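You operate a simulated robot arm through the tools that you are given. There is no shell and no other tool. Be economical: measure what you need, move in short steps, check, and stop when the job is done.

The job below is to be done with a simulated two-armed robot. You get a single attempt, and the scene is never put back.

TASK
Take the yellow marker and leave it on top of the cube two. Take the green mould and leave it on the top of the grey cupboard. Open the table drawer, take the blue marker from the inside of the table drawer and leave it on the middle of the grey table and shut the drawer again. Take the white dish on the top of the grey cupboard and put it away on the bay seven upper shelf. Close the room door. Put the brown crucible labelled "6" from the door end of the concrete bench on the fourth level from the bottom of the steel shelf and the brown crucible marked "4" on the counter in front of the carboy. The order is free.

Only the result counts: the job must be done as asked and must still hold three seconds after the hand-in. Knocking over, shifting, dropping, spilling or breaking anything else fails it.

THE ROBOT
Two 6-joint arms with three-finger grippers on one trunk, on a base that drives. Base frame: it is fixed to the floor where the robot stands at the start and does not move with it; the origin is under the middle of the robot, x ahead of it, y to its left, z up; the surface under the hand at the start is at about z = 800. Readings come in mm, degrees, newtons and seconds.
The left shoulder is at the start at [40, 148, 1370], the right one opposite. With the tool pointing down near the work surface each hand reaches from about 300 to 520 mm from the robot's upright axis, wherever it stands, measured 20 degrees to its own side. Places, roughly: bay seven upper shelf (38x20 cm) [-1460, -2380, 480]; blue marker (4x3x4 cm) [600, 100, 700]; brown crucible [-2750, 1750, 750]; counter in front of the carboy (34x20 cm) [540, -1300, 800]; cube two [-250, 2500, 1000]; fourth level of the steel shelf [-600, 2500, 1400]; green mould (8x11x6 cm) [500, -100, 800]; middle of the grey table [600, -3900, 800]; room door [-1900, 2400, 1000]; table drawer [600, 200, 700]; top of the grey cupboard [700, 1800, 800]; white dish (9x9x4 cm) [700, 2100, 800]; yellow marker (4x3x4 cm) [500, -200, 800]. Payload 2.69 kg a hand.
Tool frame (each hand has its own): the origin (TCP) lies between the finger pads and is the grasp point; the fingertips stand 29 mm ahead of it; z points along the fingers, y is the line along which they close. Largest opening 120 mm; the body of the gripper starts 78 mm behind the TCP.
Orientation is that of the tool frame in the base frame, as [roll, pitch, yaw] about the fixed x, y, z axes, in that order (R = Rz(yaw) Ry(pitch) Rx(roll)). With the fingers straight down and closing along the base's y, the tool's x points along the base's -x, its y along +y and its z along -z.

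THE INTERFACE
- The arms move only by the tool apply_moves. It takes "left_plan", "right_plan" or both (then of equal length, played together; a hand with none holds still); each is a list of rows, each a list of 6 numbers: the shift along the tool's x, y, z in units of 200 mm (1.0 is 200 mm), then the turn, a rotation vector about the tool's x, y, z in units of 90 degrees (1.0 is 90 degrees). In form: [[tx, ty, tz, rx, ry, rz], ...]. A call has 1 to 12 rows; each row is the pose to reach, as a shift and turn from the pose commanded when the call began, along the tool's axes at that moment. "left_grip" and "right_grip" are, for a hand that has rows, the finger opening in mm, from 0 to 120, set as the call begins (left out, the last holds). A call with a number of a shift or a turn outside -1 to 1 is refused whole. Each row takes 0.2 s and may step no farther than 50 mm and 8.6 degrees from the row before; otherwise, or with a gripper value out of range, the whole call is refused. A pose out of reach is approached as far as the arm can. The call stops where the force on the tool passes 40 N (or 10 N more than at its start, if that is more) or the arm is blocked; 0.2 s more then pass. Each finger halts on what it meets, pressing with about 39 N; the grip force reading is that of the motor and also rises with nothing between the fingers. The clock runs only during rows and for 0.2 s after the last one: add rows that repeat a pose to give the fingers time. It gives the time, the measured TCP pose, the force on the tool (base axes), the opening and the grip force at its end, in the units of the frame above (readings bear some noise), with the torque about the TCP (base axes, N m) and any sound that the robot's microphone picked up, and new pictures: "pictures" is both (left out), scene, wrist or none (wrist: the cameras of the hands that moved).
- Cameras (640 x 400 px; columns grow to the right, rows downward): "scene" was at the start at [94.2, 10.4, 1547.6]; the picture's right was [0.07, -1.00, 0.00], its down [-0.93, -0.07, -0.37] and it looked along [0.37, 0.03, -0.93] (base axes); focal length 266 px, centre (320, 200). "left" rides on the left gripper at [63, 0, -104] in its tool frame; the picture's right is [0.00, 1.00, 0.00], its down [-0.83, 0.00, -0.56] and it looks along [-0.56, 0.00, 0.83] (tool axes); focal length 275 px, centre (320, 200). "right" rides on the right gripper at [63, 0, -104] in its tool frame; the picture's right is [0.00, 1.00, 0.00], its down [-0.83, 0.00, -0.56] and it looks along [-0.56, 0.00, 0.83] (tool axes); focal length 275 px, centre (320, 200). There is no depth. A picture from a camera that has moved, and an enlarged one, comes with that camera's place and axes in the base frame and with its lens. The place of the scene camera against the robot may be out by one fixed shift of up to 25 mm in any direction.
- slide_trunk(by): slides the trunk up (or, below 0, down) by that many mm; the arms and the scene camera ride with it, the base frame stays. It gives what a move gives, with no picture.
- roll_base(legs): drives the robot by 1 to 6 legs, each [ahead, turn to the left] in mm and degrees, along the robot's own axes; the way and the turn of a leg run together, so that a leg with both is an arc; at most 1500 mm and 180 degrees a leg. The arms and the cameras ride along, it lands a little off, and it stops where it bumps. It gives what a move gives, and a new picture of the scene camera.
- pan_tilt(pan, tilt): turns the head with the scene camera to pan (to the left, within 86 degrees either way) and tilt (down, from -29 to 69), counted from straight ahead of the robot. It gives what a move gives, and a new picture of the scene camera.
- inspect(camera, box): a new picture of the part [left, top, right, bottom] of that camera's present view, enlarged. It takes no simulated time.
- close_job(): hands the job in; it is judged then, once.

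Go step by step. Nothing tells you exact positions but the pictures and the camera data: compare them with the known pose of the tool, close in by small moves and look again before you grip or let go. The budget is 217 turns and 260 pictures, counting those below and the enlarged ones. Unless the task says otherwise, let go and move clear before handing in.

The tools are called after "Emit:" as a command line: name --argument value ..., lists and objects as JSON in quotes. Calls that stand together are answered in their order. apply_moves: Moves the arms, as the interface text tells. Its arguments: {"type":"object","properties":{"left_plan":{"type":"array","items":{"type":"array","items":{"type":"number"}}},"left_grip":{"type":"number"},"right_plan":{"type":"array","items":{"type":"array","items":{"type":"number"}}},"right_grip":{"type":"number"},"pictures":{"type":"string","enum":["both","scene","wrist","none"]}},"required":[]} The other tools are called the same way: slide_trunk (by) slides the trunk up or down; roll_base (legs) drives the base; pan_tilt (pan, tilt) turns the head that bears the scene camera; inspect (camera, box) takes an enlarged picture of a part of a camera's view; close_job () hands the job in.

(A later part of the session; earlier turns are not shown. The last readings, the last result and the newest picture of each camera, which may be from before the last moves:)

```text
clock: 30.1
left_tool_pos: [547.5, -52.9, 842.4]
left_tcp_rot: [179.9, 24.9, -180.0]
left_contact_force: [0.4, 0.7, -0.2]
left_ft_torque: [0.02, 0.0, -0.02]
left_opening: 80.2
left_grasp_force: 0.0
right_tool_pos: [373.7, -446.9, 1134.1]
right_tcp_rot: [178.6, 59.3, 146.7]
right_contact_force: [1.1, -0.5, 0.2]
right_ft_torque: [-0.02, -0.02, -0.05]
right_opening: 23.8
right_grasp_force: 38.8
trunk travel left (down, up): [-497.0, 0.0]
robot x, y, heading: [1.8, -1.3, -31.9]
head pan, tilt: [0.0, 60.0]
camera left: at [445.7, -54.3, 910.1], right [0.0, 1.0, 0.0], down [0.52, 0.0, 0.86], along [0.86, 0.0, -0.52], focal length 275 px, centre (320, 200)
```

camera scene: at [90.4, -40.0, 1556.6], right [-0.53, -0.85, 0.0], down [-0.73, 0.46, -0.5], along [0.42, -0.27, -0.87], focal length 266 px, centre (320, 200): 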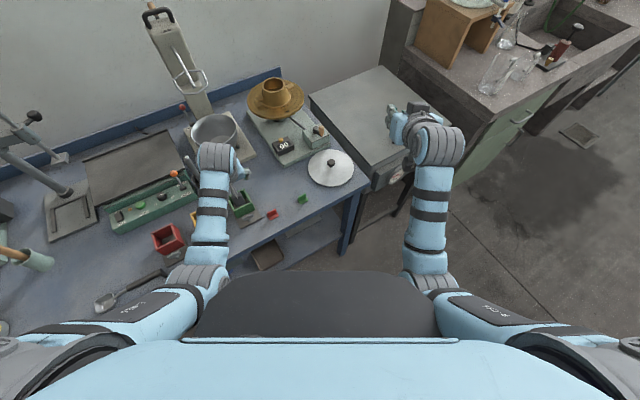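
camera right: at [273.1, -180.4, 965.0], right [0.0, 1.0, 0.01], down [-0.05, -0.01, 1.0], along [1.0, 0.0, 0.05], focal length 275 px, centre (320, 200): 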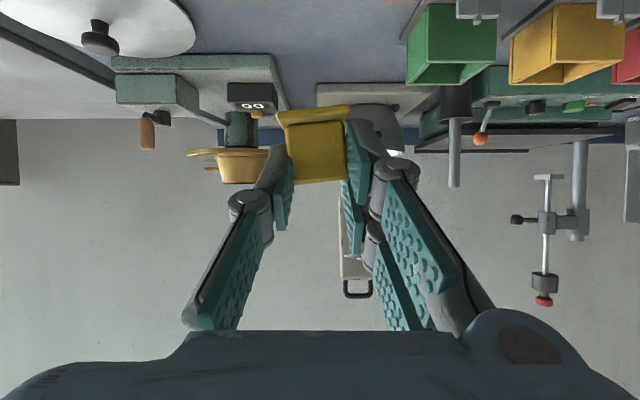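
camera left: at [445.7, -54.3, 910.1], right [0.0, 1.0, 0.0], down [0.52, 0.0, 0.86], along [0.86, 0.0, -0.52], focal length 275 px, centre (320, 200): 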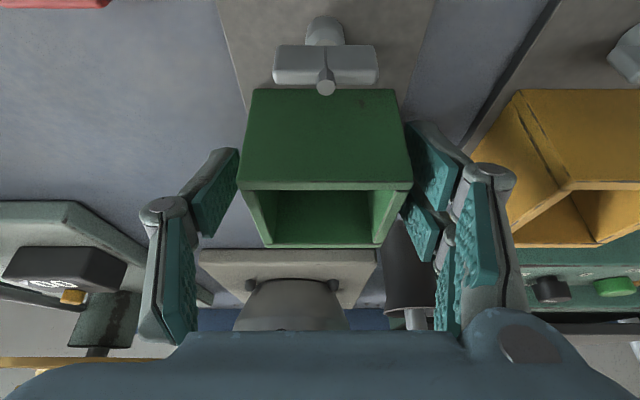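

The fingers straddle the box; closing and then lifting.

Emit:
apply_moves --left_plan '[[0, 0, 0, 0, 0, 0], [0, 0, 0, 0, 0, 0], [0, 0, 0, 0, 0, 0]]' --left_grip 40 --pictures "none"

Emit:
apply_moves --left_plan '[[-0.042, 0, -0.09, 0, 0, 0], [-0.106, 0, -0.226, 0, 0, 0], [-0.2, 0, -0.43, 0, 0, 0], [-0.29, 0, -0.62, 0, 0, 0]]'

```text
clock: 30.9
left_tool_pos: [546.8, -51.5, 841.4]
left_tcp_rot: [180.0, 25.0, -180.0]
left_contact_force: [1.8, 1.1, 0.4]
left_ft_torque: [0.18, -0.19, 0.05]
left_opening: 61.6
left_grasp_force: 39.1
right_tool_pos: [375.6, -447.1, 1136.2]
right_tcp_rot: [178.7, 59.2, 146.9]
right_contact_force: [0.1, 0.2, 0.1]
right_ft_torque: [0.01, 0.0, 0.01]
right_opening: 23.8
right_grasp_force: 39.5
trunk travel left (down, up): [-497.0, 0.0]
robot x, y, heading: [-2.6, -1.9, -31.9]
head pan, tilt: [0.0, 60.0]
```

```text
clock: 31.9
left_tool_pos: [547.6, -53.2, 977.8]
left_tcp_rot: [-180.0, 24.9, -180.0]
left_contact_force: [-0.1, -0.3, -5.2]
left_ft_torque: [0.0, 0.02, 0.01]
left_opening: 61.6
left_grasp_force: 38.8
right_tool_pos: [373.7, -446.8, 1134.7]
right_tcp_rot: [178.6, 59.3, 146.7]
right_contact_force: [0.0, 0.2, -0.9]
right_ft_torque: [0.04, 0.0, -0.02]
right_opening: 23.7
right_grasp_force: 39.1
trunk travel left (down, up): [-497.0, 0.0]
robot x, y, heading: [0.7, -2.8, -31.9]
head pan, tilt: [0.0, 60.0]
camera scene: at [91.0, -40.4, 1556.5], right [-0.53, -0.85, 0.0], down [-0.73, 0.46, -0.5], along [0.42, -0.26, -0.87], focal length 266 px, centre (320, 200)
camera left: at [446.7, -55.0, 1047.8], right [0.0, 1.0, 0.0], down [0.52, 0.0, 0.85], along [0.85, 0.0, -0.52], focal length 275 px, centre (320, 200)
```

scene: 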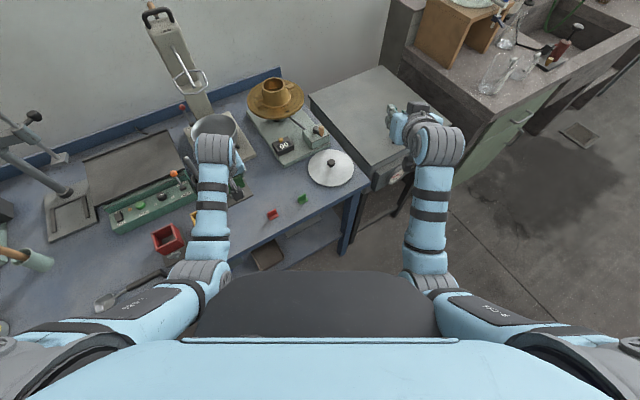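
left: 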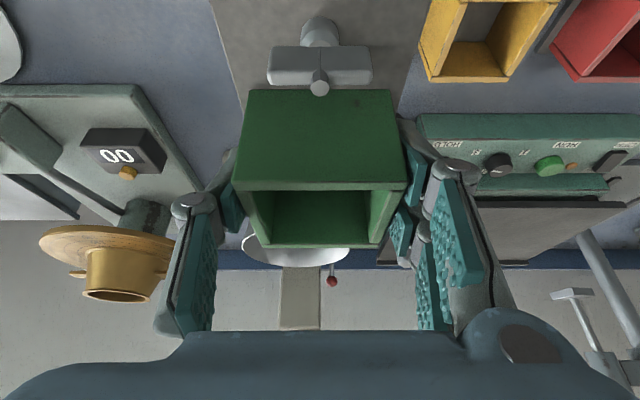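

Mould held. I back off, turn left and drive toward the cupboard.

Emit:
roll_base --legs '[[-330, 0], [0, 122], [1150, 0]]'

Emit:
pan_tilt --pan -50 --tilt 40

```text
clock: 44.6
left_tool_pos: [-535.1, 1816.8, 979.9]
left_tcp_rot: [179.9, 24.9, -57.6]
left_contact_force: [-0.5, -0.2, -5.3]
left_ft_torque: [0.0, 0.0, -0.01]
left_opening: 61.4
left_grasp_force: 38.8
right_tool_pos: [-108.2, 1878.8, 1136.2]
right_tcp_rot: [178.7, 59.4, -90.8]
right_contact_force: [1.6, -0.2, -0.1]
right_ft_torque: [-0.03, -0.01, 0.03]
right_opening: 23.2
right_grasp_force: 38.5
trunk travel left (down, up): [-497.0, 0.0]
robot x, y, heading: [-285.9, 1324.7, 90.1]
head pan, tilt: [0.0, 60.0]
camera scene: at [-269.6, 1416.8, 1556.6], right [1.0, 0.01, 0.0], down [0.01, -0.87, -0.5], along [0.0, 0.5, -0.87], focal length 266 px, centre (320, 200)
```

scene: 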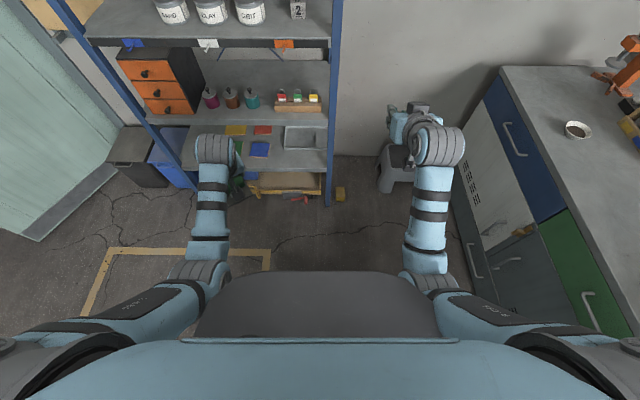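

```text
clock: 45.8
left_tool_pos: [-533.5, 1818.1, 977.8]
left_tcp_rot: [-180.0, 24.8, -57.6]
left_contact_force: [-0.1, 0.0, -5.4]
left_ft_torque: [0.0, 0.0, 0.01]
left_opening: 61.6
left_grasp_force: 39.0
right_tool_pos: [-107.9, 1881.4, 1134.8]
right_tcp_rot: [178.7, 59.3, -90.8]
right_contact_force: [0.6, -0.4, 0.3]
right_ft_torque: [0.0, -0.02, 0.01]
right_opening: 23.0
right_grasp_force: 38.8
trunk travel left (down, up): [-497.0, 0.0]
robot x, y, heading: [-285.3, 1327.7, 90.1]
head pan, tilt: [-50.0, 40.0]
camera scene: at [-204.5, 1406.5, 1583.2], right [0.65, -0.76, 0.0], down [-0.49, -0.42, -0.77], along [0.58, 0.5, -0.64], focal length 266 px, centre (320, 200)
```

scene: 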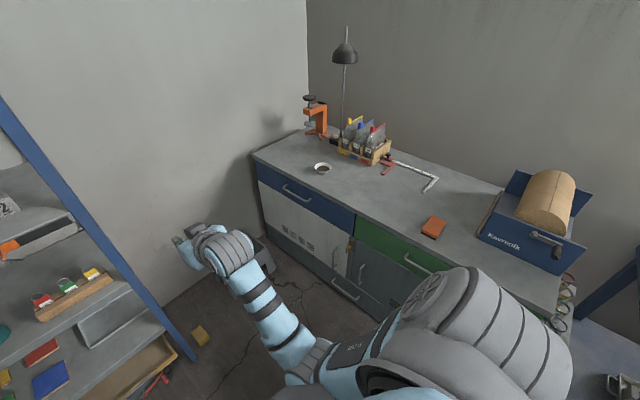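

The cupboard top is clear around (640,1830). I drive there with a turn to face the cupboard.

Emit:
roll_base --legs '[[0, -59], [440, 0], [0, -31]]'

Emit:
pan_tilt --pan 15 --tilt 55

```text
clock: 52.6
left_tool_pos: [582.0, 1807.5, 977.7]
left_tcp_rot: [-179.9, 24.9, -147.3]
left_contact_force: [0.0, 0.2, -5.7]
left_ft_torque: [-0.02, 0.01, -0.01]
left_opening: 61.7
left_grasp_force: 38.5
right_tool_pos: [647.7, 1381.8, 1134.4]
right_tcp_rot: [178.7, 59.3, 179.8]
right_contact_force: [0.6, 0.5, 0.2]
right_ft_torque: [0.0, -0.01, -0.01]
right_opening: 24.6
right_grasp_force: 39.3
trunk travel left (down, up): [-497.0, 0.0]
robot x, y, heading: [89.5, 1553.5, 0.7]
head pan, tilt: [-50.0, 40.0]
camera scene: at [183.7, 1498.4, 1583.3], right [-0.76, -0.65, 0.0], down [-0.42, 0.49, -0.77], along [0.5, -0.58, -0.64], focal length 266 px, centre (320, 200)
```

scene: 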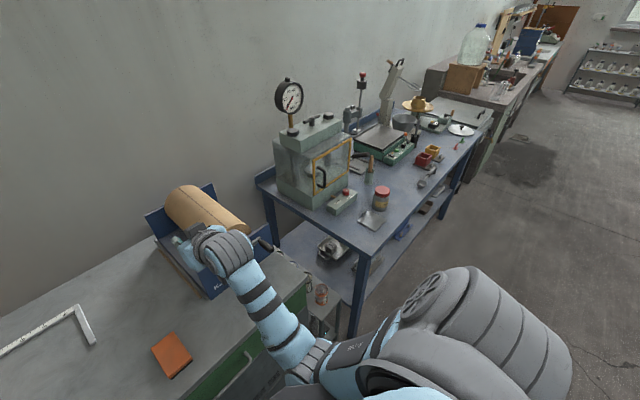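

```text
clock: 53.9
left_tool_pos: [580.2, 1806.5, 979.2]
left_tcp_rot: [-180.0, 25.0, -147.3]
left_contact_force: [0.5, -0.4, -5.0]
left_ft_torque: [-0.01, 0.03, -0.01]
left_opening: 61.5
left_grasp_force: 39.3
right_tool_pos: [647.4, 1380.8, 1134.8]
right_tcp_rot: [178.7, 59.4, 179.5]
right_contact_force: [-0.5, 0.5, -1.0]
right_ft_torque: [-0.01, -0.01, 0.0]
right_opening: 24.9
right_grasp_force: 38.9
trunk travel left (down, up): [-497.0, 0.0]
robot x, y, heading: [90.6, 1552.6, 0.9]
head pan, tilt: [15.0, 55.0]
camera scene: at [197.7, 1581.4, 1562.6], right [0.27, -0.96, 0.0], down [-0.79, -0.22, -0.57], along [0.55, 0.15, -0.82], focal length 266 px, centre (320, 200)
```

scene: 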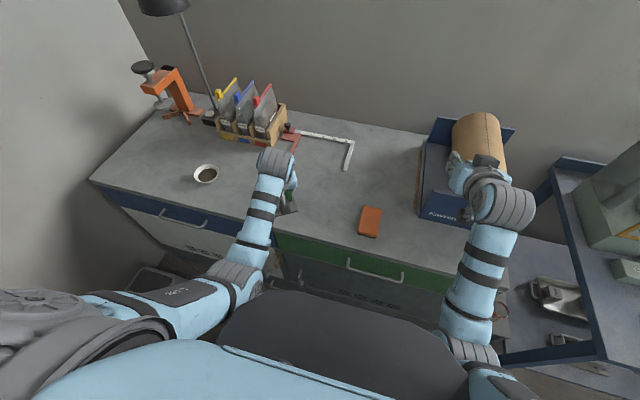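

Edge of the cupboard is near x≈560, so the mould should go 80 mm deeper. I roll 50 mm ahead and then extend the arm.

Emit:
roll_base --legs '[[50, 0]]'

Emit:
apply_moves --left_plan '[[-0.1, 0.08, 0.06, 0, 0, 0], [-0.12, 0.1, 0.15, 0, 0, 0], [-0.06, 0.1, 0.3, 0, 0, 0]]'

```text
clock: 54.8
left_tool_pos: [621.4, 1806.8, 982.7]
left_tcp_rot: [-179.8, 25.4, -147.1]
left_contact_force: [-0.1, 0.5, -5.3]
left_ft_torque: [-0.01, 0.0, -0.03]
left_opening: 61.6
left_grasp_force: 39.4
right_tool_pos: [685.6, 1381.4, 1140.8]
right_tcp_rot: [178.7, 59.9, 179.5]
right_contact_force: [-0.3, 0.2, -0.4]
right_ft_torque: [-0.02, -0.01, 0.02]
right_opening: 25.0
right_grasp_force: 39.2
trunk travel left (down, up): [-497.0, 0.0]
robot x, y, heading: [141.3, 1559.1, 0.6]
head pan, tilt: [15.0, 55.0]
camera scene: at [235.8, 1582.0, 1563.2], right [0.27, -0.96, 0.0], down [-0.78, -0.22, -0.58], along [0.56, 0.15, -0.82], focal length 266 px, centre (320, 200)
```

scene: 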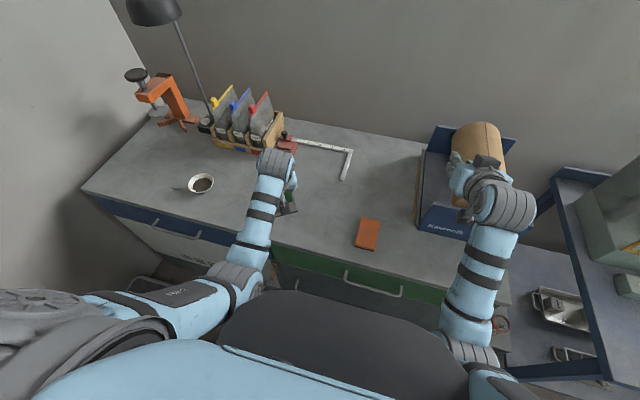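

```text
clock: 55.6
left_tool_pos: [645.7, 1843.6, 933.2]
left_tcp_rot: [-180.0, 25.2, -147.2]
left_contact_force: [-1.3, 0.2, -5.0]
left_ft_torque: [0.01, 0.02, 0.01]
left_opening: 61.6
left_grasp_force: 39.0
right_tool_pos: [692.0, 1380.7, 1138.8]
right_tcp_rot: [178.6, 59.7, 179.6]
right_contact_force: [-0.7, -0.7, 0.3]
right_ft_torque: [0.03, -0.02, -0.01]
right_opening: 24.9
right_grasp_force: 39.5
trunk travel left (down, up): [-497.0, 0.0]
robot x, y, heading: [138.6, 1556.6, 0.8]
head pan, tilt: [15.0, 55.0]
camera scene: at [242.5, 1581.4, 1562.8], right [0.27, -0.96, 0.0], down [-0.79, -0.22, -0.58], along [0.55, 0.16, -0.82], focal length 266 px, centre (320, 200)
camera left: at [559.3, 1787.3, 1000.7], right [-0.54, 0.84, 0.0], down [0.43, 0.28, 0.86], along [0.72, 0.46, -0.51], focal length 275 px, centre (320, 200)
```

scene: 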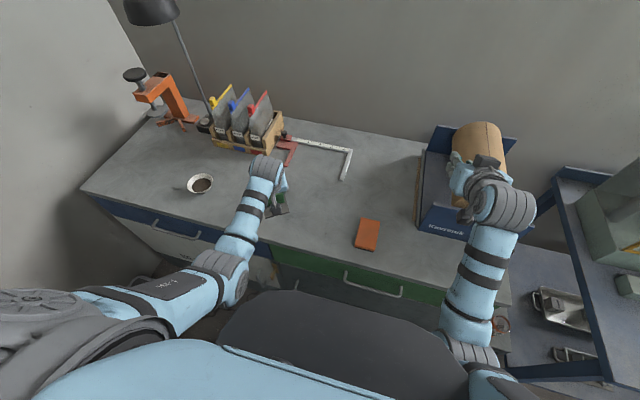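
left: 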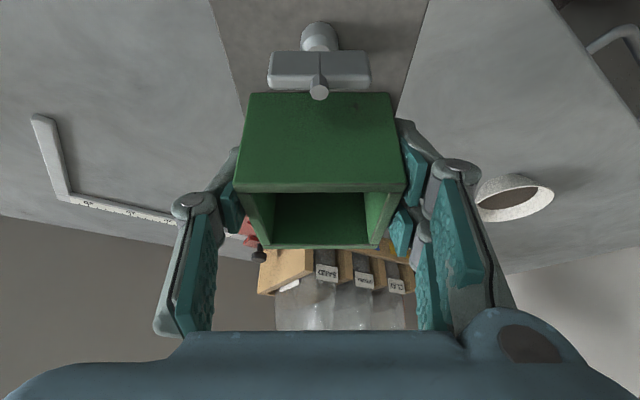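

Emit:
apply_moves --left_plan '[[0.06, 0, 0.2, 0, 0, 0], [0.13, -0.006, 0.41, 0, 0, 0]]' --pictures "none"

Emit:
apply_moves --left_plan '[[0.006, 0, 0.014, 0, 0, 0], [0.012, 0, 0.028, 0, 0, 0]]' --pictures "wrist"

```text
clock: 56.2
left_tool_pos: [658.6, 1848.0, 845.4]
left_tcp_rot: [-179.9, 25.1, -147.1]
left_contact_force: [0.4, -0.6, -5.0]
left_ft_torque: [0.0, -0.01, 0.0]
left_opening: 61.8
left_grasp_force: 39.1
right_tool_pos: [694.6, 1381.1, 1136.6]
right_tcp_rot: [178.8, 59.4, 179.6]
right_contact_force: [-0.4, 0.3, 0.0]
right_ft_torque: [-0.03, 0.04, 0.0]
right_opening: 24.9
right_grasp_force: 39.2
trunk travel left (down, up): [-497.0, 0.0]
robot x, y, heading: [137.2, 1556.5, 0.5]
head pan, tilt: [15.0, 55.0]
```

```text
clock: 56.8
left_tool_pos: [660.5, 1848.5, 841.8]
left_tcp_rot: [-179.9, 25.3, -147.1]
left_contact_force: [2.3, 1.2, 11.8]
left_ft_torque: [-0.32, 0.79, -0.16]
left_opening: 61.7
left_grasp_force: 39.3
right_tool_pos: [693.5, 1380.8, 1136.6]
right_tcp_rot: [178.6, 59.5, 179.4]
right_contact_force: [0.0, 0.1, 0.4]
right_ft_torque: [0.02, -0.01, 0.02]
right_opening: 24.8
right_grasp_force: 38.7
trunk travel left (down, up): [-497.0, 0.0]
robot x, y, heading: [137.0, 1557.1, 0.4]
head pan, tilt: [15.0, 55.0]
camera left: at [572.8, 1792.6, 909.8], right [-0.54, 0.84, 0.0], down [0.43, 0.28, 0.86], along [0.72, 0.46, -0.51], focal length 275 px, centre (320, 200)
```

left: 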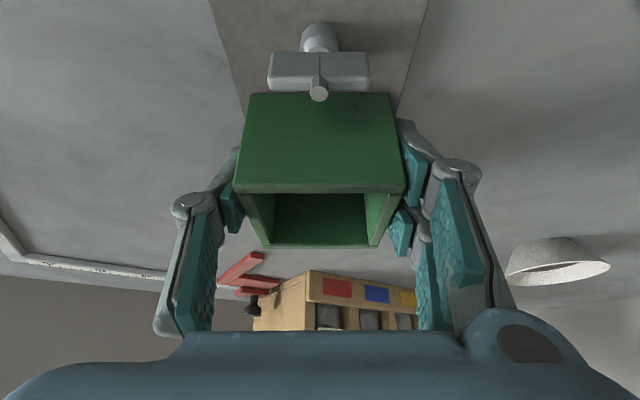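

Contact is made at z≈842, so the plate is on the cupboard top. I release with a small opening and lift off.

Emit:
apply_moves --left_plan '[[0, 0, 0, 0, 0, 0], [0, 0, 0, 0, 0, 0], [0, 0, 0, 0, 0, 0]]' --left_grip 88 --pictures "none"

Emit:
apply_moves --left_plan '[[-0.03, 0, -0.2, 0, 0, 0], [-0.08, 0, -0.43, 0, 0, 0], [-0.15, 0, -0.67, 0, 0, 0], [-0.15, 0, -0.85, 0, 0, 0]]'

```text
clock: 57.6
left_tool_pos: [657.7, 1848.0, 840.3]
left_tcp_rot: [180.0, 25.1, -147.3]
left_contact_force: [-0.1, -0.1, -0.4]
left_ft_torque: [0.01, -0.01, -0.01]
left_opening: 88.3
left_grasp_force: 0.1
right_tool_pos: [694.4, 1381.2, 1136.2]
right_tcp_rot: [178.7, 59.5, 179.5]
right_contact_force: [-0.3, -0.3, -0.4]
right_ft_torque: [0.03, 0.02, 0.0]
right_opening: 24.7
right_grasp_force: 38.8
trunk travel left (down, up): [-497.0, 0.0]
robot x, y, heading: [139.5, 1554.8, 0.7]
head pan, tilt: [15.0, 55.0]
```

```text
clock: 58.6
left_tool_pos: [619.4, 1824.4, 1005.3]
left_tcp_rot: [180.0, 25.1, -147.2]
left_contact_force: [0.0, 0.0, 0.3]
left_ft_torque: [0.03, -0.03, -0.01]
left_opening: 88.0
left_grasp_force: 0.1
right_tool_pos: [693.0, 1381.7, 1136.4]
right_tcp_rot: [178.6, 59.4, 179.3]
right_contact_force: [-0.7, 0.4, 0.4]
right_ft_torque: [0.03, -0.02, -0.03]
right_opening: 24.6
right_grasp_force: 39.0
trunk travel left (down, up): [-497.0, 0.0]
robot x, y, heading: [137.3, 1556.4, 0.6]
head pan, tilt: [15.0, 55.0]
camera scene: at [246.1, 1581.0, 1562.7], right [0.27, -0.96, 0.0], down [-0.79, -0.22, -0.57], along [0.55, 0.16, -0.82], focal length 266 px, centre (320, 200)
camera left: at [533.7, 1769.3, 1075.2], right [-0.54, 0.84, 0.0], down [0.44, 0.28, 0.86], along [0.72, 0.46, -0.52], focal length 275 px, centre (320, 200)
```

scene: 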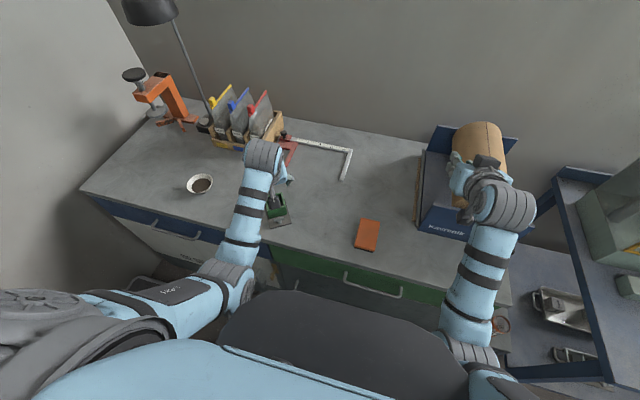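
left: 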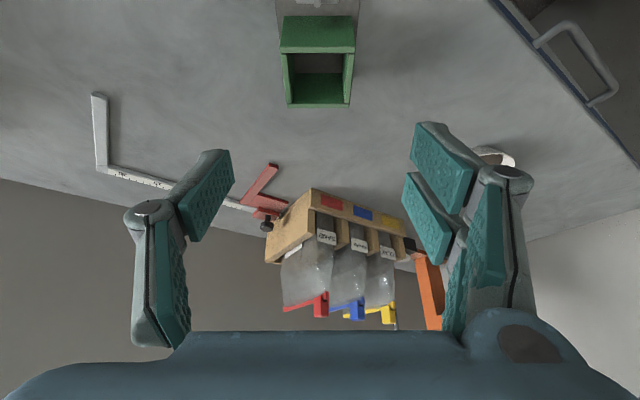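

The mould stands on the cupboard. Now for cube two: I draw the left arm in, reverse and turn to face the steel shelf.

Emit:
apply_moves --left_plan '[[0.1, 0, -0.15, 0, 0, 0], [0.25, 0, -0.3, 0, 0, 0], [0.4, 0, -0.4, 0, 0, 0]]' --pictures "none"

Emit:
roll_base --legs '[[-655, 0], [0, 89.5]]'

Emit:
pan_tilt --pan -5 --tilt 30

```text
clock: 59.6
left_tool_pos: [534.8, 1800.5, 1049.1]
left_tcp_rot: [176.0, 27.9, -148.0]
left_contact_force: [0.2, 0.6, 0.0]
left_ft_torque: [0.01, 0.01, -0.01]
left_opening: 88.0
left_grasp_force: 0.0
right_tool_pos: [695.3, 1382.7, 1136.1]
right_tcp_rot: [178.9, 59.4, 179.6]
right_contact_force: [-0.5, 0.2, -0.2]
right_ft_torque: [-0.04, -0.01, -0.01]
right_opening: 24.5
right_grasp_force: 39.4
trunk travel left (down, up): [-497.0, 0.0]
robot x, y, heading: [138.4, 1554.1, 0.8]
head pan, tilt: [15.0, 55.0]
stopped in row 3 (left hand): the arm was blocked; the commanded pose is now the measured one
```

```text
clock: 67.1
left_tool_pos: [-753.7, 1941.1, 1048.5]
left_tcp_rot: [176.0, 27.9, -57.9]
left_contact_force: [0.6, 1.3, 0.1]
left_ft_torque: [0.02, -0.02, -0.03]
left_opening: 87.9
left_grasp_force: 0.1
right_tool_pos: [-335.8, 2101.5, 1135.4]
right_tcp_rot: [178.5, 59.5, -90.4]
right_contact_force: [-0.3, -0.8, 0.3]
right_ft_torque: [-0.01, -0.01, -0.04]
right_opening: 24.9
right_grasp_force: 39.0
trunk travel left (down, up): [-497.0, 0.0]
robot x, y, heading: [-508.0, 1544.6, 90.9]
head pan, tilt: [15.0, 55.0]
camera scene: at [-510.5, 1642.3, 1562.6], right [0.96, 0.27, 0.0], down [0.22, -0.79, -0.57], along [-0.16, 0.55, -0.82], focal length 266 px, centre (320, 200)
```

scene: 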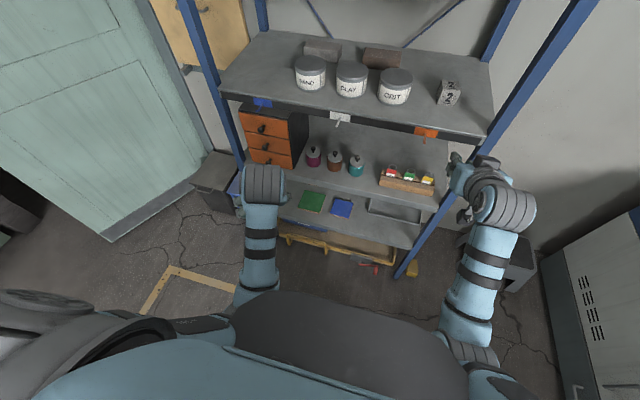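

```text
clock: 68.0
left_tool_pos: [-754.6, 1940.8, 1049.7]
left_tcp_rot: [175.9, 28.1, -58.0]
left_contact_force: [0.3, -0.2, -0.1]
left_ft_torque: [-0.03, 0.0, 0.02]
left_opening: 88.0
left_grasp_force: 0.0
right_tool_pos: [-336.4, 2102.0, 1136.1]
right_tcp_rot: [178.7, 59.5, -90.2]
right_contact_force: [-0.1, 0.6, -0.2]
right_ft_torque: [-0.02, 0.03, -0.02]
right_opening: 25.0
right_grasp_force: 39.2
trunk travel left (down, up): [-497.0, 0.0]
robot x, y, heading: [-507.5, 1548.8, 91.0]
head pan, tilt: [-5.0, 30.0]
camera scene: at [-484.7, 1663.1, 1598.6], right [1.0, -0.07, 0.0], down [-0.04, -0.5, -0.87], along [0.06, 0.86, -0.5], focal length 266 px, centre (320, 200)
```

scene: 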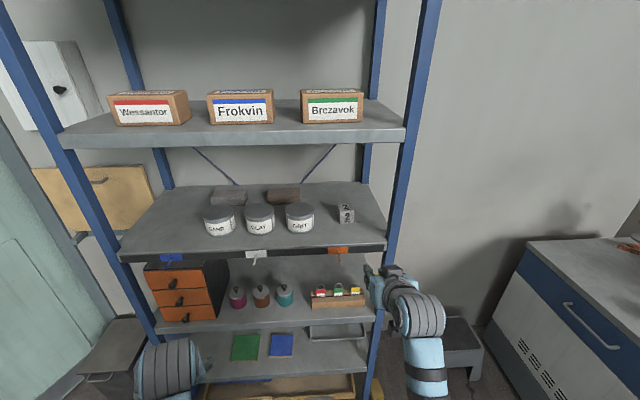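

Emit:
inspect --camera "right" --box '[160, 0, 480, 200]'

Emit:
inspect --camera "scene" --box '[280, 170, 460, 330]'

```text
2.00 times, centred on (320, 100) of right
camera zoom: at [-332.9, 1979.6, 1135.1], right [-1.0, -0.02, 0.01], down [0.01, -0.06, 1.0], along [-0.02, 1.0, 0.06], focal length 551 px, centre (320, 400)
```

zoom: 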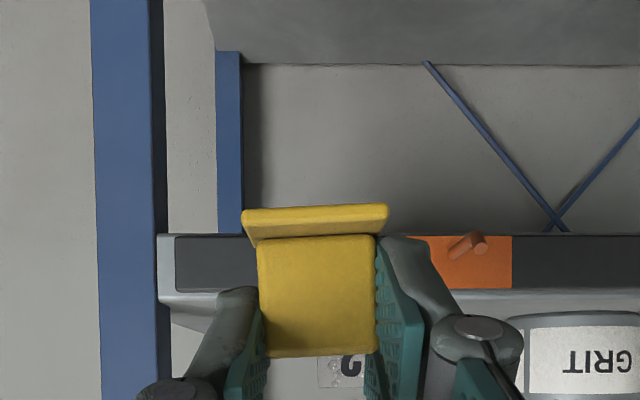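

```text
2.50 times, centred on (370, 250) of scene
camera zoom: at [-484.7, 1663.1, 1598.6], right [1.0, -0.07, 0.0], down [-0.04, -0.5, -0.87], along [0.06, 0.86, -0.5], focal length 666 px, centre (195, 75)
```

zoom: 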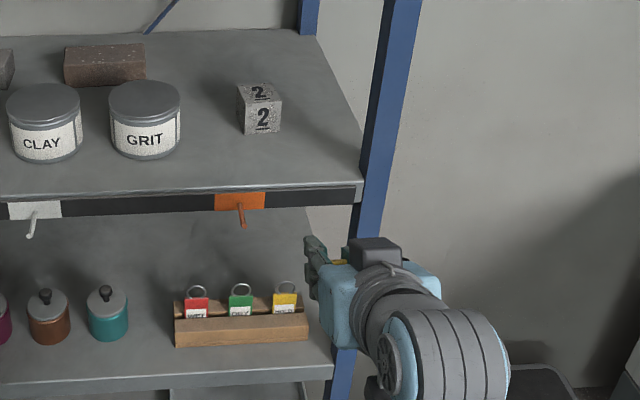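

The wrist camera sees the cube partly hidden behind the marker. I shift the hand sideways to measure the cube's position exactly.

Emit:
apply_moves --right_plan '[[-0.06, 0.2, -0.035, 0, 0, 0], [-0.129, 0.4, -0.076, 0, 0, 0], [-0.129, 0.55, -0.076, 0, 0, 0]]' --pictures "wrist"

Emit:
inspect --camera "right" --box '[160, 50, 480, 250]'

```text
clock: 68.6
left_tool_pos: [-754.2, 1941.7, 1048.7]
left_tcp_rot: [175.7, 28.1, -57.8]
left_contact_force: [-0.1, -0.1, -0.9]
left_ft_torque: [-0.02, 0.0, 0.01]
left_opening: 87.7
left_grasp_force: 0.1
right_tool_pos: [-328.0, 2111.3, 1153.4]
right_tcp_rot: [-163.6, 58.7, -79.0]
right_contact_force: [-0.9, 0.8, -0.5]
right_ft_torque: [-0.01, -0.01, -0.01]
right_opening: 24.8
right_grasp_force: 39.8
right hand out of reach, approached as far as the arm can: row 2, 3
trunk travel left (down, up): [-497.0, 0.0]
robot x, y, heading: [-510.4, 1544.2, 90.9]
head pan, tilt: [-5.0, 30.0]
stopped in row 3 (right hand): the arm was blocked; the commanded pose is now the measured one
camera right: at [-334.4, 1990.2, 1152.5], right [-0.99, 0.05, -0.15], down [-0.15, -0.05, 0.99], along [0.04, 1.0, 0.06], focal length 275 px, centre (320, 200)
```

right: 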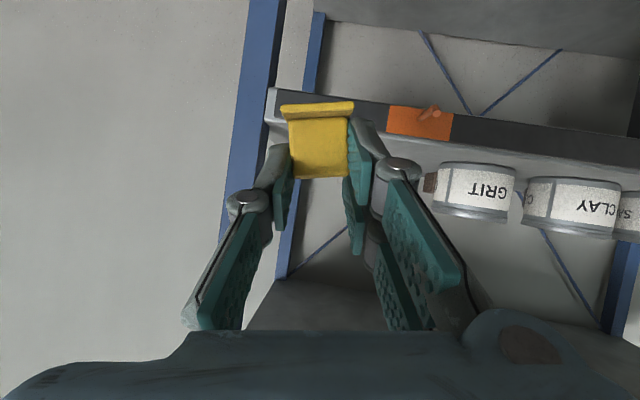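

```text
2.00 times, centred on (320, 150) of right
camera zoom: at [-334.4, 1990.2, 1152.5], right [-0.99, 0.05, -0.15], down [-0.15, -0.05, 0.99], along [0.04, 1.0, 0.06], focal length 551 px, centre (320, 300)
```

zoom: 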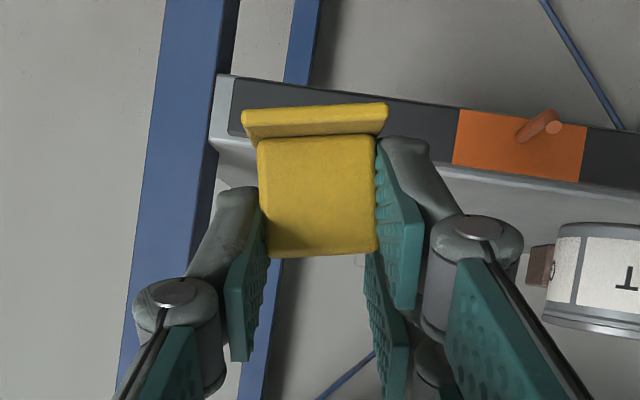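

The arm is at its inner limit there. I back the base 120 mm, straighten the hand's orientation and extend it.

Emit:
roll_base --legs '[[-120, 0]]'

Emit:
apply_moves --right_plan '[[-0.05, 0, 0.1, -0.038, 0, 0.031], [-0.13, 0, 0.215, -0.077, 0, 0.063], [-0.17, 0.06, 0.32, -0.077, 0, 0.063], [-0.2, 0.12, 0.4, -0.077, 0, 0.063], [-0.2, 0.12, 0.4, -0.077, 0, 0.063]]'

```text
clock: 69.8
left_tool_pos: [-752.4, 1824.6, 1046.7]
left_tcp_rot: [175.8, 27.8, -58.0]
left_contact_force: [-0.3, 0.9, 0.5]
left_ft_torque: [-0.04, 0.0, 0.01]
left_opening: 88.2
left_grasp_force: 0.1
right_tool_pos: [-329.0, 1996.5, 1150.4]
right_tcp_rot: [-163.6, 58.4, -79.0]
right_contact_force: [0.4, 0.7, 0.0]
right_ft_torque: [-0.05, -0.03, 0.0]
right_opening: 24.8
right_grasp_force: 38.3
trunk travel left (down, up): [-497.0, 0.0]
robot x, y, heading: [-505.4, 1425.0, 90.8]
head pan, tilt: [-5.0, 30.0]
camera scene: at [-483.0, 1549.4, 1598.1], right [1.0, -0.07, 0.0], down [-0.04, -0.5, -0.86], along [0.06, 0.86, -0.5], focal length 266 px, centre (320, 200)
```

scene: 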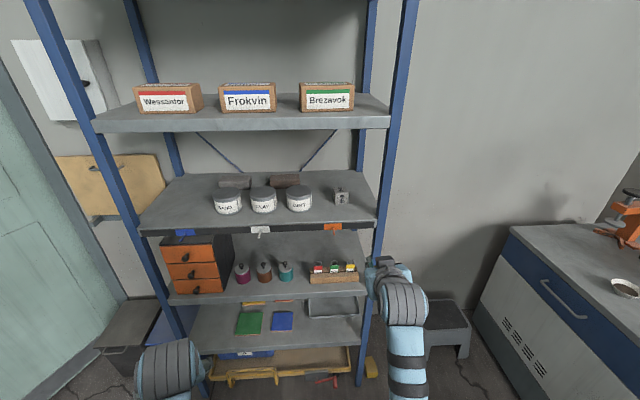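

```text
clock: 71.0
left_tool_pos: [-752.4, 1820.7, 1048.8]
left_tcp_rot: [175.8, 28.0, -57.8]
left_contact_force: [-0.4, 0.3, -0.6]
left_ft_torque: [-0.02, 0.04, -0.01]
left_opening: 88.0
left_grasp_force: 0.0
right_tool_pos: [-346.0, 2082.6, 1144.6]
right_tcp_rot: [-179.9, 59.6, -90.0]
right_contact_force: [0.2, -0.5, -0.1]
right_ft_torque: [-0.03, -0.02, 0.01]
right_opening: 24.7
right_grasp_force: 38.7
trunk travel left (down, up): [-497.0, 0.0]
robot x, y, heading: [-508.5, 1427.1, 90.9]
head pan, tilt: [-5.0, 30.0]
camera scene: at [-482.2, 1543.2, 1598.6], right [1.0, -0.07, 0.0], down [-0.04, -0.5, -0.87], along [0.06, 0.86, -0.5], focal length 266 px, centre (320, 200)
camera right: at [-345.4, 1959.5, 1143.0], right [-1.0, 0.0, 0.0], down [0.0, -0.06, 1.0], along [0.0, 1.0, 0.06], focal length 275 px, centre (320, 200)
```

scene: 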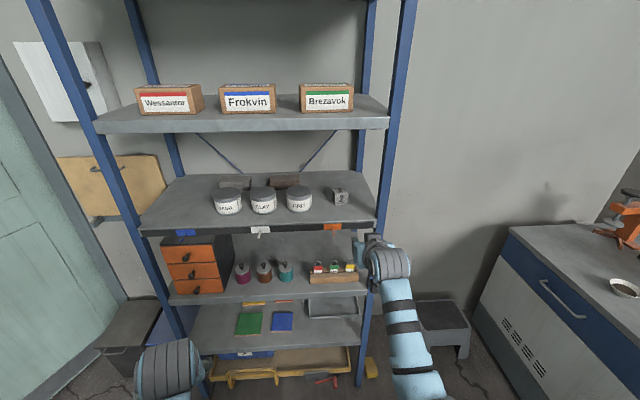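
right: 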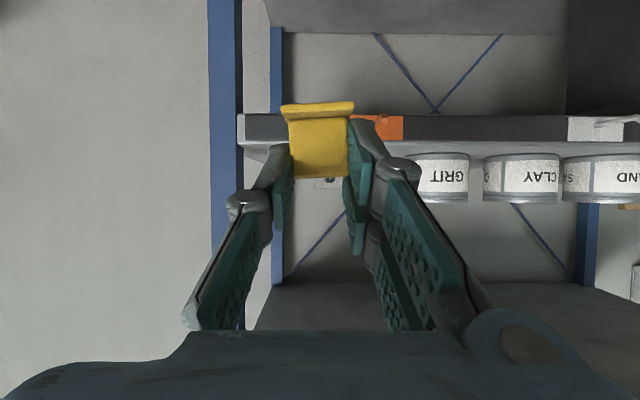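

Emit:
apply_moves --right_plan '[[0.075, 0.05, 0.045, 0, 0, 0], [0.15, 0.1, 0.09, 0, 0, 0], [0.15, 0.1, 0.09, 0, 0, 0]]' --pictures "none"

Emit:
inspect --camera "right" --box '[240, 100, 400, 260]'

```text
clock: 71.8
left_tool_pos: [-751.4, 1820.2, 1048.2]
left_tcp_rot: [175.9, 28.1, -57.7]
left_contact_force: [-0.1, 0.6, -0.6]
left_ft_torque: [-0.01, 0.05, 0.0]
left_opening: 88.0
left_grasp_force: 0.0
right_tool_pos: [-367.3, 2081.2, 1109.4]
right_tcp_rot: [-180.0, 59.6, -89.9]
right_contact_force: [0.2, -0.5, 0.4]
right_ft_torque: [-0.02, 0.01, -0.01]
right_opening: 24.6
right_grasp_force: 39.2
trunk travel left (down, up): [-497.0, 0.0]
robot x, y, heading: [-507.4, 1427.8, 91.0]
head pan, tilt: [-5.0, 30.0]
```

```text
2.50 times, centred on (320, 180) of right
camera zoom: at [-365.6, 1959.1, 1108.2], right [-1.0, 0.0, 0.0], down [0.0, -0.06, 1.0], along [0.0, 1.0, 0.06], focal length 688 px, centre (320, 250)
```

zoom: 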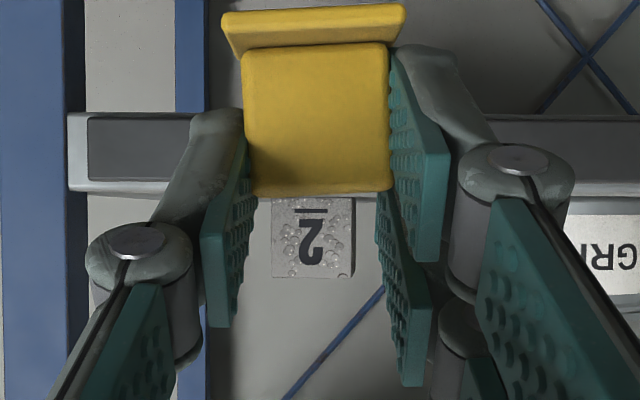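

The cube's front face is centred at x≈-361, top z≈1150. I raise the hand to clear it and drive forward 270 mm.

Emit:
apply_moves --right_plan '[[-0.18, -0.02, -0.1, 0, 0, 0], [-0.3, -0.025, -0.17, 0, 0, 0], [-0.4, -0.025, -0.235, 0, 0, 0]]' --pictures "none"

Emit:
roll_base --legs '[[250, 0]]'

Emit:
inspect --camera "right" --box '[160, 0, 480, 200]'

```text
clock: 72.6
left_tool_pos: [-753.5, 1819.0, 1048.4]
left_tcp_rot: [175.9, 28.0, -57.9]
left_contact_force: [-0.5, -0.6, 1.6]
left_ft_torque: [0.0, -0.02, -0.02]
left_opening: 88.3
left_grasp_force: 0.0
right_tool_pos: [-361.5, 2081.6, 1203.6]
right_tcp_rot: [-179.7, 59.5, -89.8]
right_contact_force: [0.2, -0.1, -0.3]
right_ft_torque: [0.0, 0.01, 0.0]
right_opening: 24.8
right_grasp_force: 39.2
trunk travel left (down, up): [-497.0, 0.0]
robot x, y, heading: [-506.9, 1426.5, 90.9]
head pan, tilt: [-5.0, 30.0]
```

```text
clock: 74.5
left_tool_pos: [-755.1, 2069.1, 1050.2]
left_tcp_rot: [176.1, 28.3, -57.7]
left_contact_force: [-0.1, -0.5, -0.3]
left_ft_torque: [0.0, 0.01, -0.03]
left_opening: 87.8
left_grasp_force: 0.1
right_tool_pos: [-365.0, 2328.2, 1204.7]
right_tcp_rot: [-180.0, 59.7, -89.9]
right_contact_force: [-0.1, -0.1, -0.2]
right_ft_torque: [0.02, -0.03, -0.02]
right_opening: 24.7
right_grasp_force: 39.0
trunk travel left (down, up): [-497.0, 0.0]
robot x, y, heading: [-510.9, 1675.3, 91.0]
head pan, tilt: [-5.0, 30.0]
camera scene: at [-486.6, 1788.6, 1599.0], right [1.0, -0.07, 0.0], down [-0.04, -0.5, -0.87], along [0.06, 0.87, -0.5], focal length 266 px, centre (320, 200)
```

scene: 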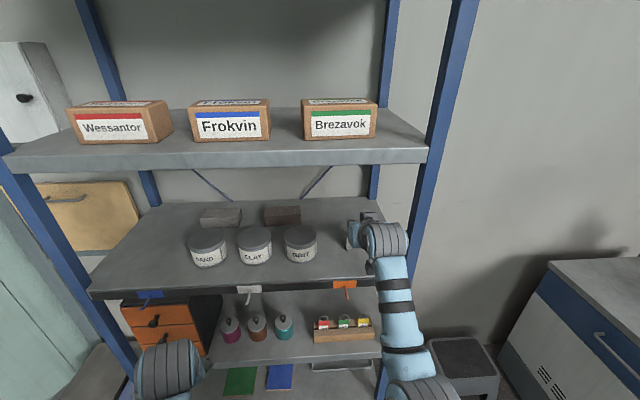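

```text
2.00 times, centred on (320, 100) of right
camera zoom: at [-363.6, 2206.4, 1203.1], right [-1.0, 0.0, -0.01], down [-0.01, -0.06, 1.0], along [0.0, 1.0, 0.06], focal length 551 px, centre (320, 400)
```

zoom: 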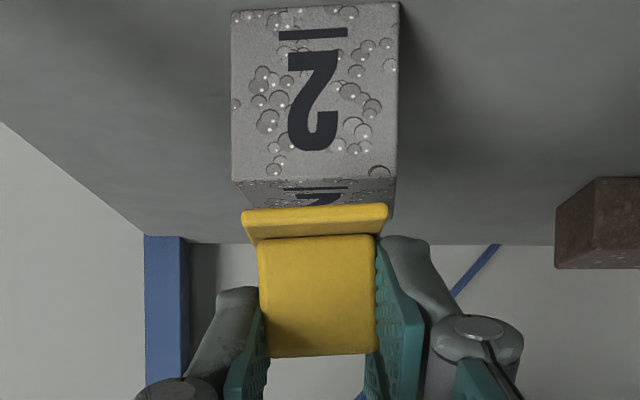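

Beautiful view: the cube is right below and ahead. I go forward 58 mm and lower a little.

Emit:
apply_moves --right_plan '[[-0.074, 0, 0.125, 0, 0, 0], [-0.147, 0, 0.25, 0, 0, 0], [-0.09, 0, 0.285, 0, 0, 0]]' --pictures "wrist"

Emit:
inspect --camera "scene" --box '[310, 190, 430, 280]'

```text
clock: 75.3
left_tool_pos: [-755.9, 2071.5, 1048.3]
left_tcp_rot: [175.8, 28.1, -58.0]
left_contact_force: [-0.5, 0.2, 0.0]
left_ft_torque: [0.0, 0.0, 0.03]
left_opening: 87.7
left_grasp_force: 0.1
right_tool_pos: [-364.1, 2390.2, 1188.6]
right_tcp_rot: [-179.9, 59.5, -90.0]
right_contact_force: [0.2, -0.2, 0.2]
right_ft_torque: [0.02, 0.0, -0.01]
right_opening: 24.7
right_grasp_force: 38.9
trunk travel left (down, up): [-497.0, 0.0]
robot x, y, heading: [-511.1, 1676.4, 91.0]
head pan, tilt: [-5.0, 30.0]
camera right: at [-363.5, 2268.5, 1187.9], right [-1.0, 0.0, 0.0], down [0.0, -0.06, 1.0], along [0.0, 1.0, 0.06], focal length 275 px, centre (320, 200)
```

right: 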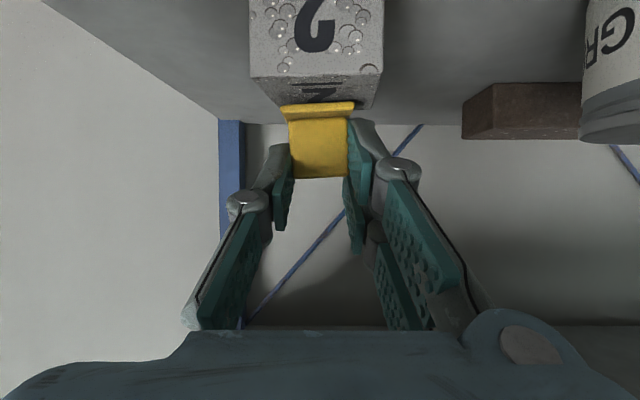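

```text
4.44 times, centred on (370, 235) of scene
camera zoom: at [-486.6, 1793.7, 1598.6], right [1.0, -0.07, 0.0], down [-0.04, -0.5, -0.87], along [0.06, 0.86, -0.5], focal length 1184 px, centre (98, 44)
```

zoom: 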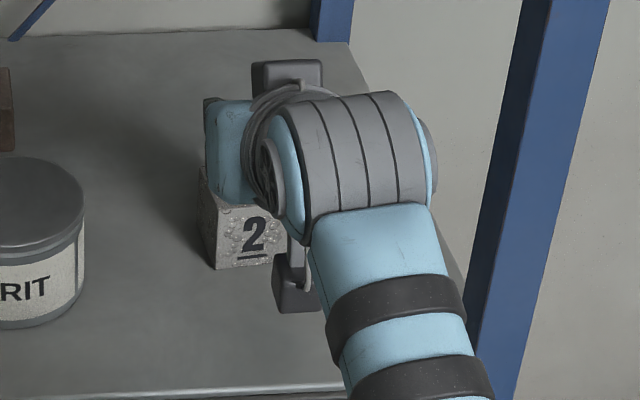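

Emit:
apply_moves --right_plan '[[0.0215, 0, 0.0127, 0, 0, 0], [0.026, 0, 0.015, 0, 0, 0]]' --pictures "none"

Emit:
inspect --camera "right" --box '[240, 40, 400, 140]'

```text
clock: 75.9
left_tool_pos: [-756.1, 2072.2, 1049.5]
left_tcp_rot: [175.9, 28.1, -57.9]
left_contact_force: [-0.3, -0.8, 0.8]
left_ft_torque: [-0.01, 0.02, 0.01]
left_opening: 87.9
left_grasp_force: 0.0
right_tool_pos: [-364.4, 2391.3, 1185.5]
right_tcp_rot: [-179.8, 59.9, -89.9]
right_contact_force: [0.5, 3.3, 10.4]
right_ft_torque: [0.19, 0.14, -0.06]
right_opening: 24.8
right_grasp_force: 39.3
trunk travel left (down, up): [-497.0, 0.0]
robot x, y, heading: [-510.4, 1679.4, 90.8]
head pan, tilt: [-5.0, 30.0]
```

```text
4.00 times, centred on (320, 90) of right
camera zoom: at [-363.6, 2268.1, 1183.6], right [-1.0, 0.0, -0.01], down [-0.01, -0.06, 1.0], along [0.0, 1.0, 0.06], focal length 1101 px, centre (320, 640)
```

zoom: 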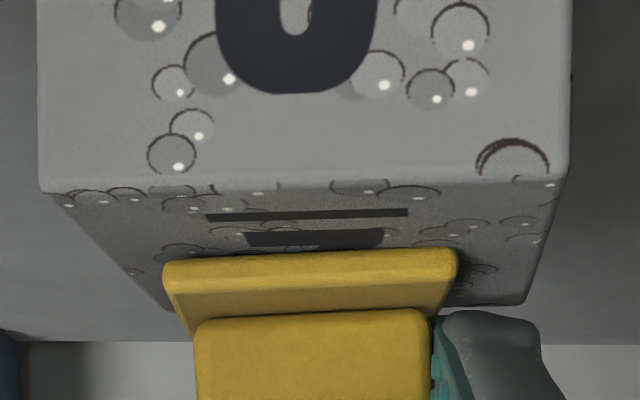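

Touching the cube at about 10 N. I release gently, and then back straight out along the tool.

Emit:
apply_moves --right_plan '[[0, 0, 0, 0, 0, 0], [0, 0, 0, 0, 0, 0], [0, 0, 0, 0, 0, 0]]' --right_grip 44 --pictures "none"

Emit:
apply_moves --right_plan '[[-0.02, 0, -0.1, 0, 0, 0], [-0.04, 0, -0.25, 0, 0, 0], [-0.06, 0, -0.45, 0, 0, 0]]' --pictures "wrist"

```text
clock: 76.7
left_tool_pos: [-756.1, 2072.1, 1048.3]
left_tcp_rot: [176.0, 28.2, -57.9]
left_contact_force: [-0.1, 0.5, -0.5]
left_ft_torque: [-0.02, -0.02, 0.01]
left_opening: 88.1
left_grasp_force: 0.0
right_tool_pos: [-364.8, 2390.3, 1182.9]
right_tcp_rot: [-179.9, 59.4, -89.8]
right_contact_force: [0.7, -0.3, 0.4]
right_ft_torque: [0.0, 0.0, 0.01]
right_opening: 44.0
right_grasp_force: 0.2
trunk travel left (down, up): [-497.0, 0.0]
robot x, y, heading: [-509.7, 1675.9, 91.0]
head pan, tilt: [-5.0, 30.0]
```

```text
clock: 77.5
left_tool_pos: [-756.2, 2071.2, 1049.5]
left_tcp_rot: [175.9, 28.2, -57.9]
left_contact_force: [-0.8, 0.4, -0.9]
left_ft_torque: [0.01, 0.01, 0.02]
left_opening: 87.9
left_grasp_force: 0.0
right_tool_pos: [-364.1, 2318.2, 1240.6]
right_tcp_rot: [-180.0, 59.6, -90.0]
right_contact_force: [0.0, -0.4, 0.3]
right_ft_torque: [-0.03, 0.02, -0.04]
right_opening: 44.2
right_grasp_force: 0.2
trunk travel left (down, up): [-497.0, 0.0]
robot x, y, heading: [-509.2, 1677.0, 90.5]
head pan, tilt: [-5.0, 30.0]
camera right: at [-363.3, 2195.3, 1238.9], right [-1.0, 0.0, 0.0], down [0.0, -0.06, 1.0], along [0.0, 1.0, 0.06], focal length 275 px, centre (320, 200)
```

right: 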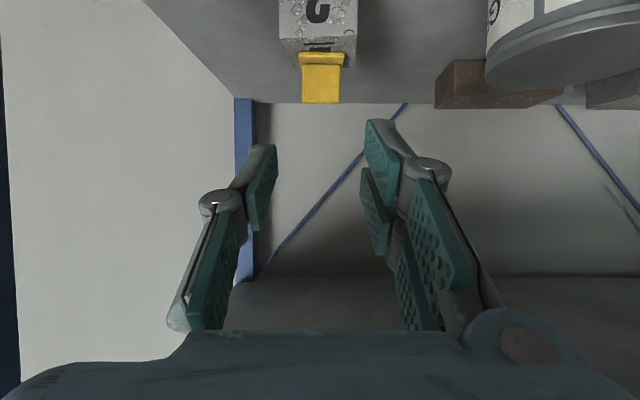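

The yellow marker stands on cube two. I back away and look at the door.

Emit:
roll_base --legs '[[-350, 0], [0, 40]]'

Emit:
pan_tilt --pan 15 --tilt 15

Emit:
pan_tilt --pan 75 --tilt 20

```text
clock: 81.6
left_tool_pos: [-946.4, 1472.5, 1048.9]
left_tcp_rot: [176.0, 28.0, -17.9]
left_contact_force: [-0.8, 0.0, 0.1]
left_ft_torque: [0.01, 0.0, 0.04]
left_opening: 88.0
left_grasp_force: 0.0
right_tool_pos: [-803.9, 1913.6, 1239.5]
right_tcp_rot: [-179.9, 59.5, -50.1]
right_contact_force: [0.5, 0.2, 0.1]
right_ft_torque: [0.0, -0.01, 0.0]
right_opening: 44.1
right_grasp_force: 0.1
trunk travel left (down, up): [-497.0, 0.0]
robot x, y, heading: [-507.1, 1330.0, 130.8]
head pan, tilt: [-5.0, 30.0]
camera scene: at [-552.9, 1422.3, 1598.6], right [0.81, 0.59, 0.0], down [0.29, -0.41, -0.87], along [-0.51, 0.7, -0.5], focal length 266 px, centre (320, 200)
```

scene: 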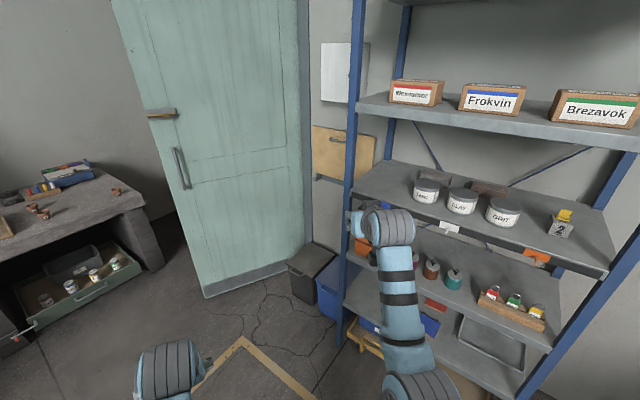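

```text
clock: 82.4
left_tool_pos: [-946.8, 1471.6, 1048.4]
left_tcp_rot: [175.9, 28.0, -17.9]
left_contact_force: [-0.1, 0.8, 0.4]
left_ft_torque: [0.0, 0.01, 0.04]
left_opening: 87.8
left_grasp_force: 0.0
right_tool_pos: [-805.7, 1912.2, 1239.5]
right_tcp_rot: [-179.9, 59.4, -49.9]
right_contact_force: [0.0, 0.7, 0.8]
right_ft_torque: [0.01, 0.03, -0.01]
right_opening: 43.8
right_grasp_force: 0.0
trunk travel left (down, up): [-497.0, 0.0]
robot x, y, heading: [-505.5, 1327.8, 130.6]
head pan, tilt: [15.0, 15.0]
camera scene: at [-577.9, 1400.8, 1622.8], right [0.56, 0.83, 0.0], down [0.21, -0.15, -0.97], along [-0.8, 0.54, -0.26], focal length 266 px, centre (320, 200)
```

scene: 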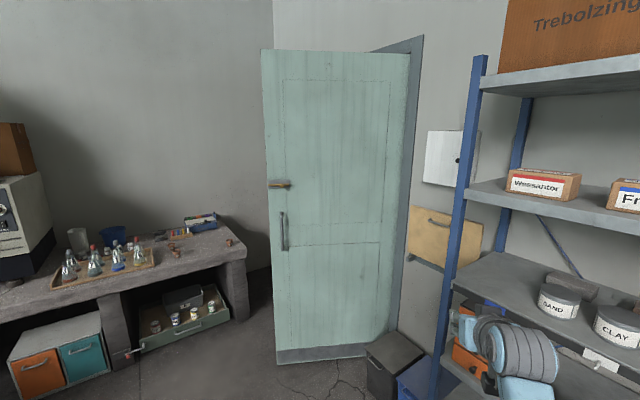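

```text
clock: 83.7
left_tool_pos: [-945.2, 1471.0, 1049.6]
left_tcp_rot: [176.0, 28.1, -17.9]
left_contact_force: [-0.1, 1.0, -0.5]
left_ft_torque: [0.0, 0.01, 0.03]
left_opening: 88.2
left_grasp_force: 0.1
right_tool_pos: [-804.9, 1913.9, 1240.8]
right_tcp_rot: [-179.9, 59.5, -50.0]
right_contact_force: [0.0, -0.5, 0.4]
right_ft_torque: [0.03, 0.0, -0.01]
right_opening: 44.0
right_grasp_force: 0.1
trunk travel left (down, up): [-497.0, 0.0]
robot x, y, heading: [-503.9, 1328.5, 131.0]
head pan, tilt: [75.0, 20.0]
camera scene: at [-584.5, 1307.9, 1614.7], right [-0.43, 0.9, 0.0], down [0.31, 0.15, -0.94], along [-0.85, -0.41, -0.34], focal length 266 px, centre (320, 200)
```

scene: 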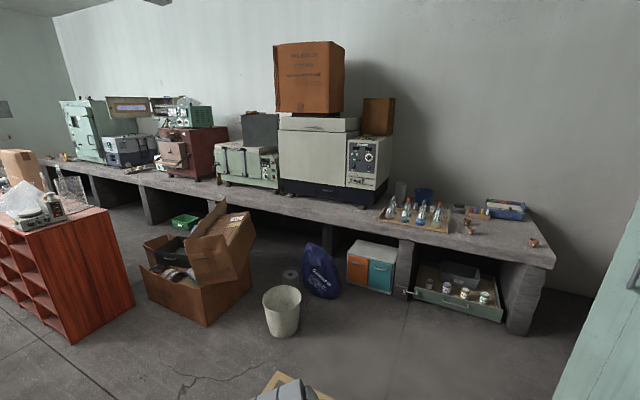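

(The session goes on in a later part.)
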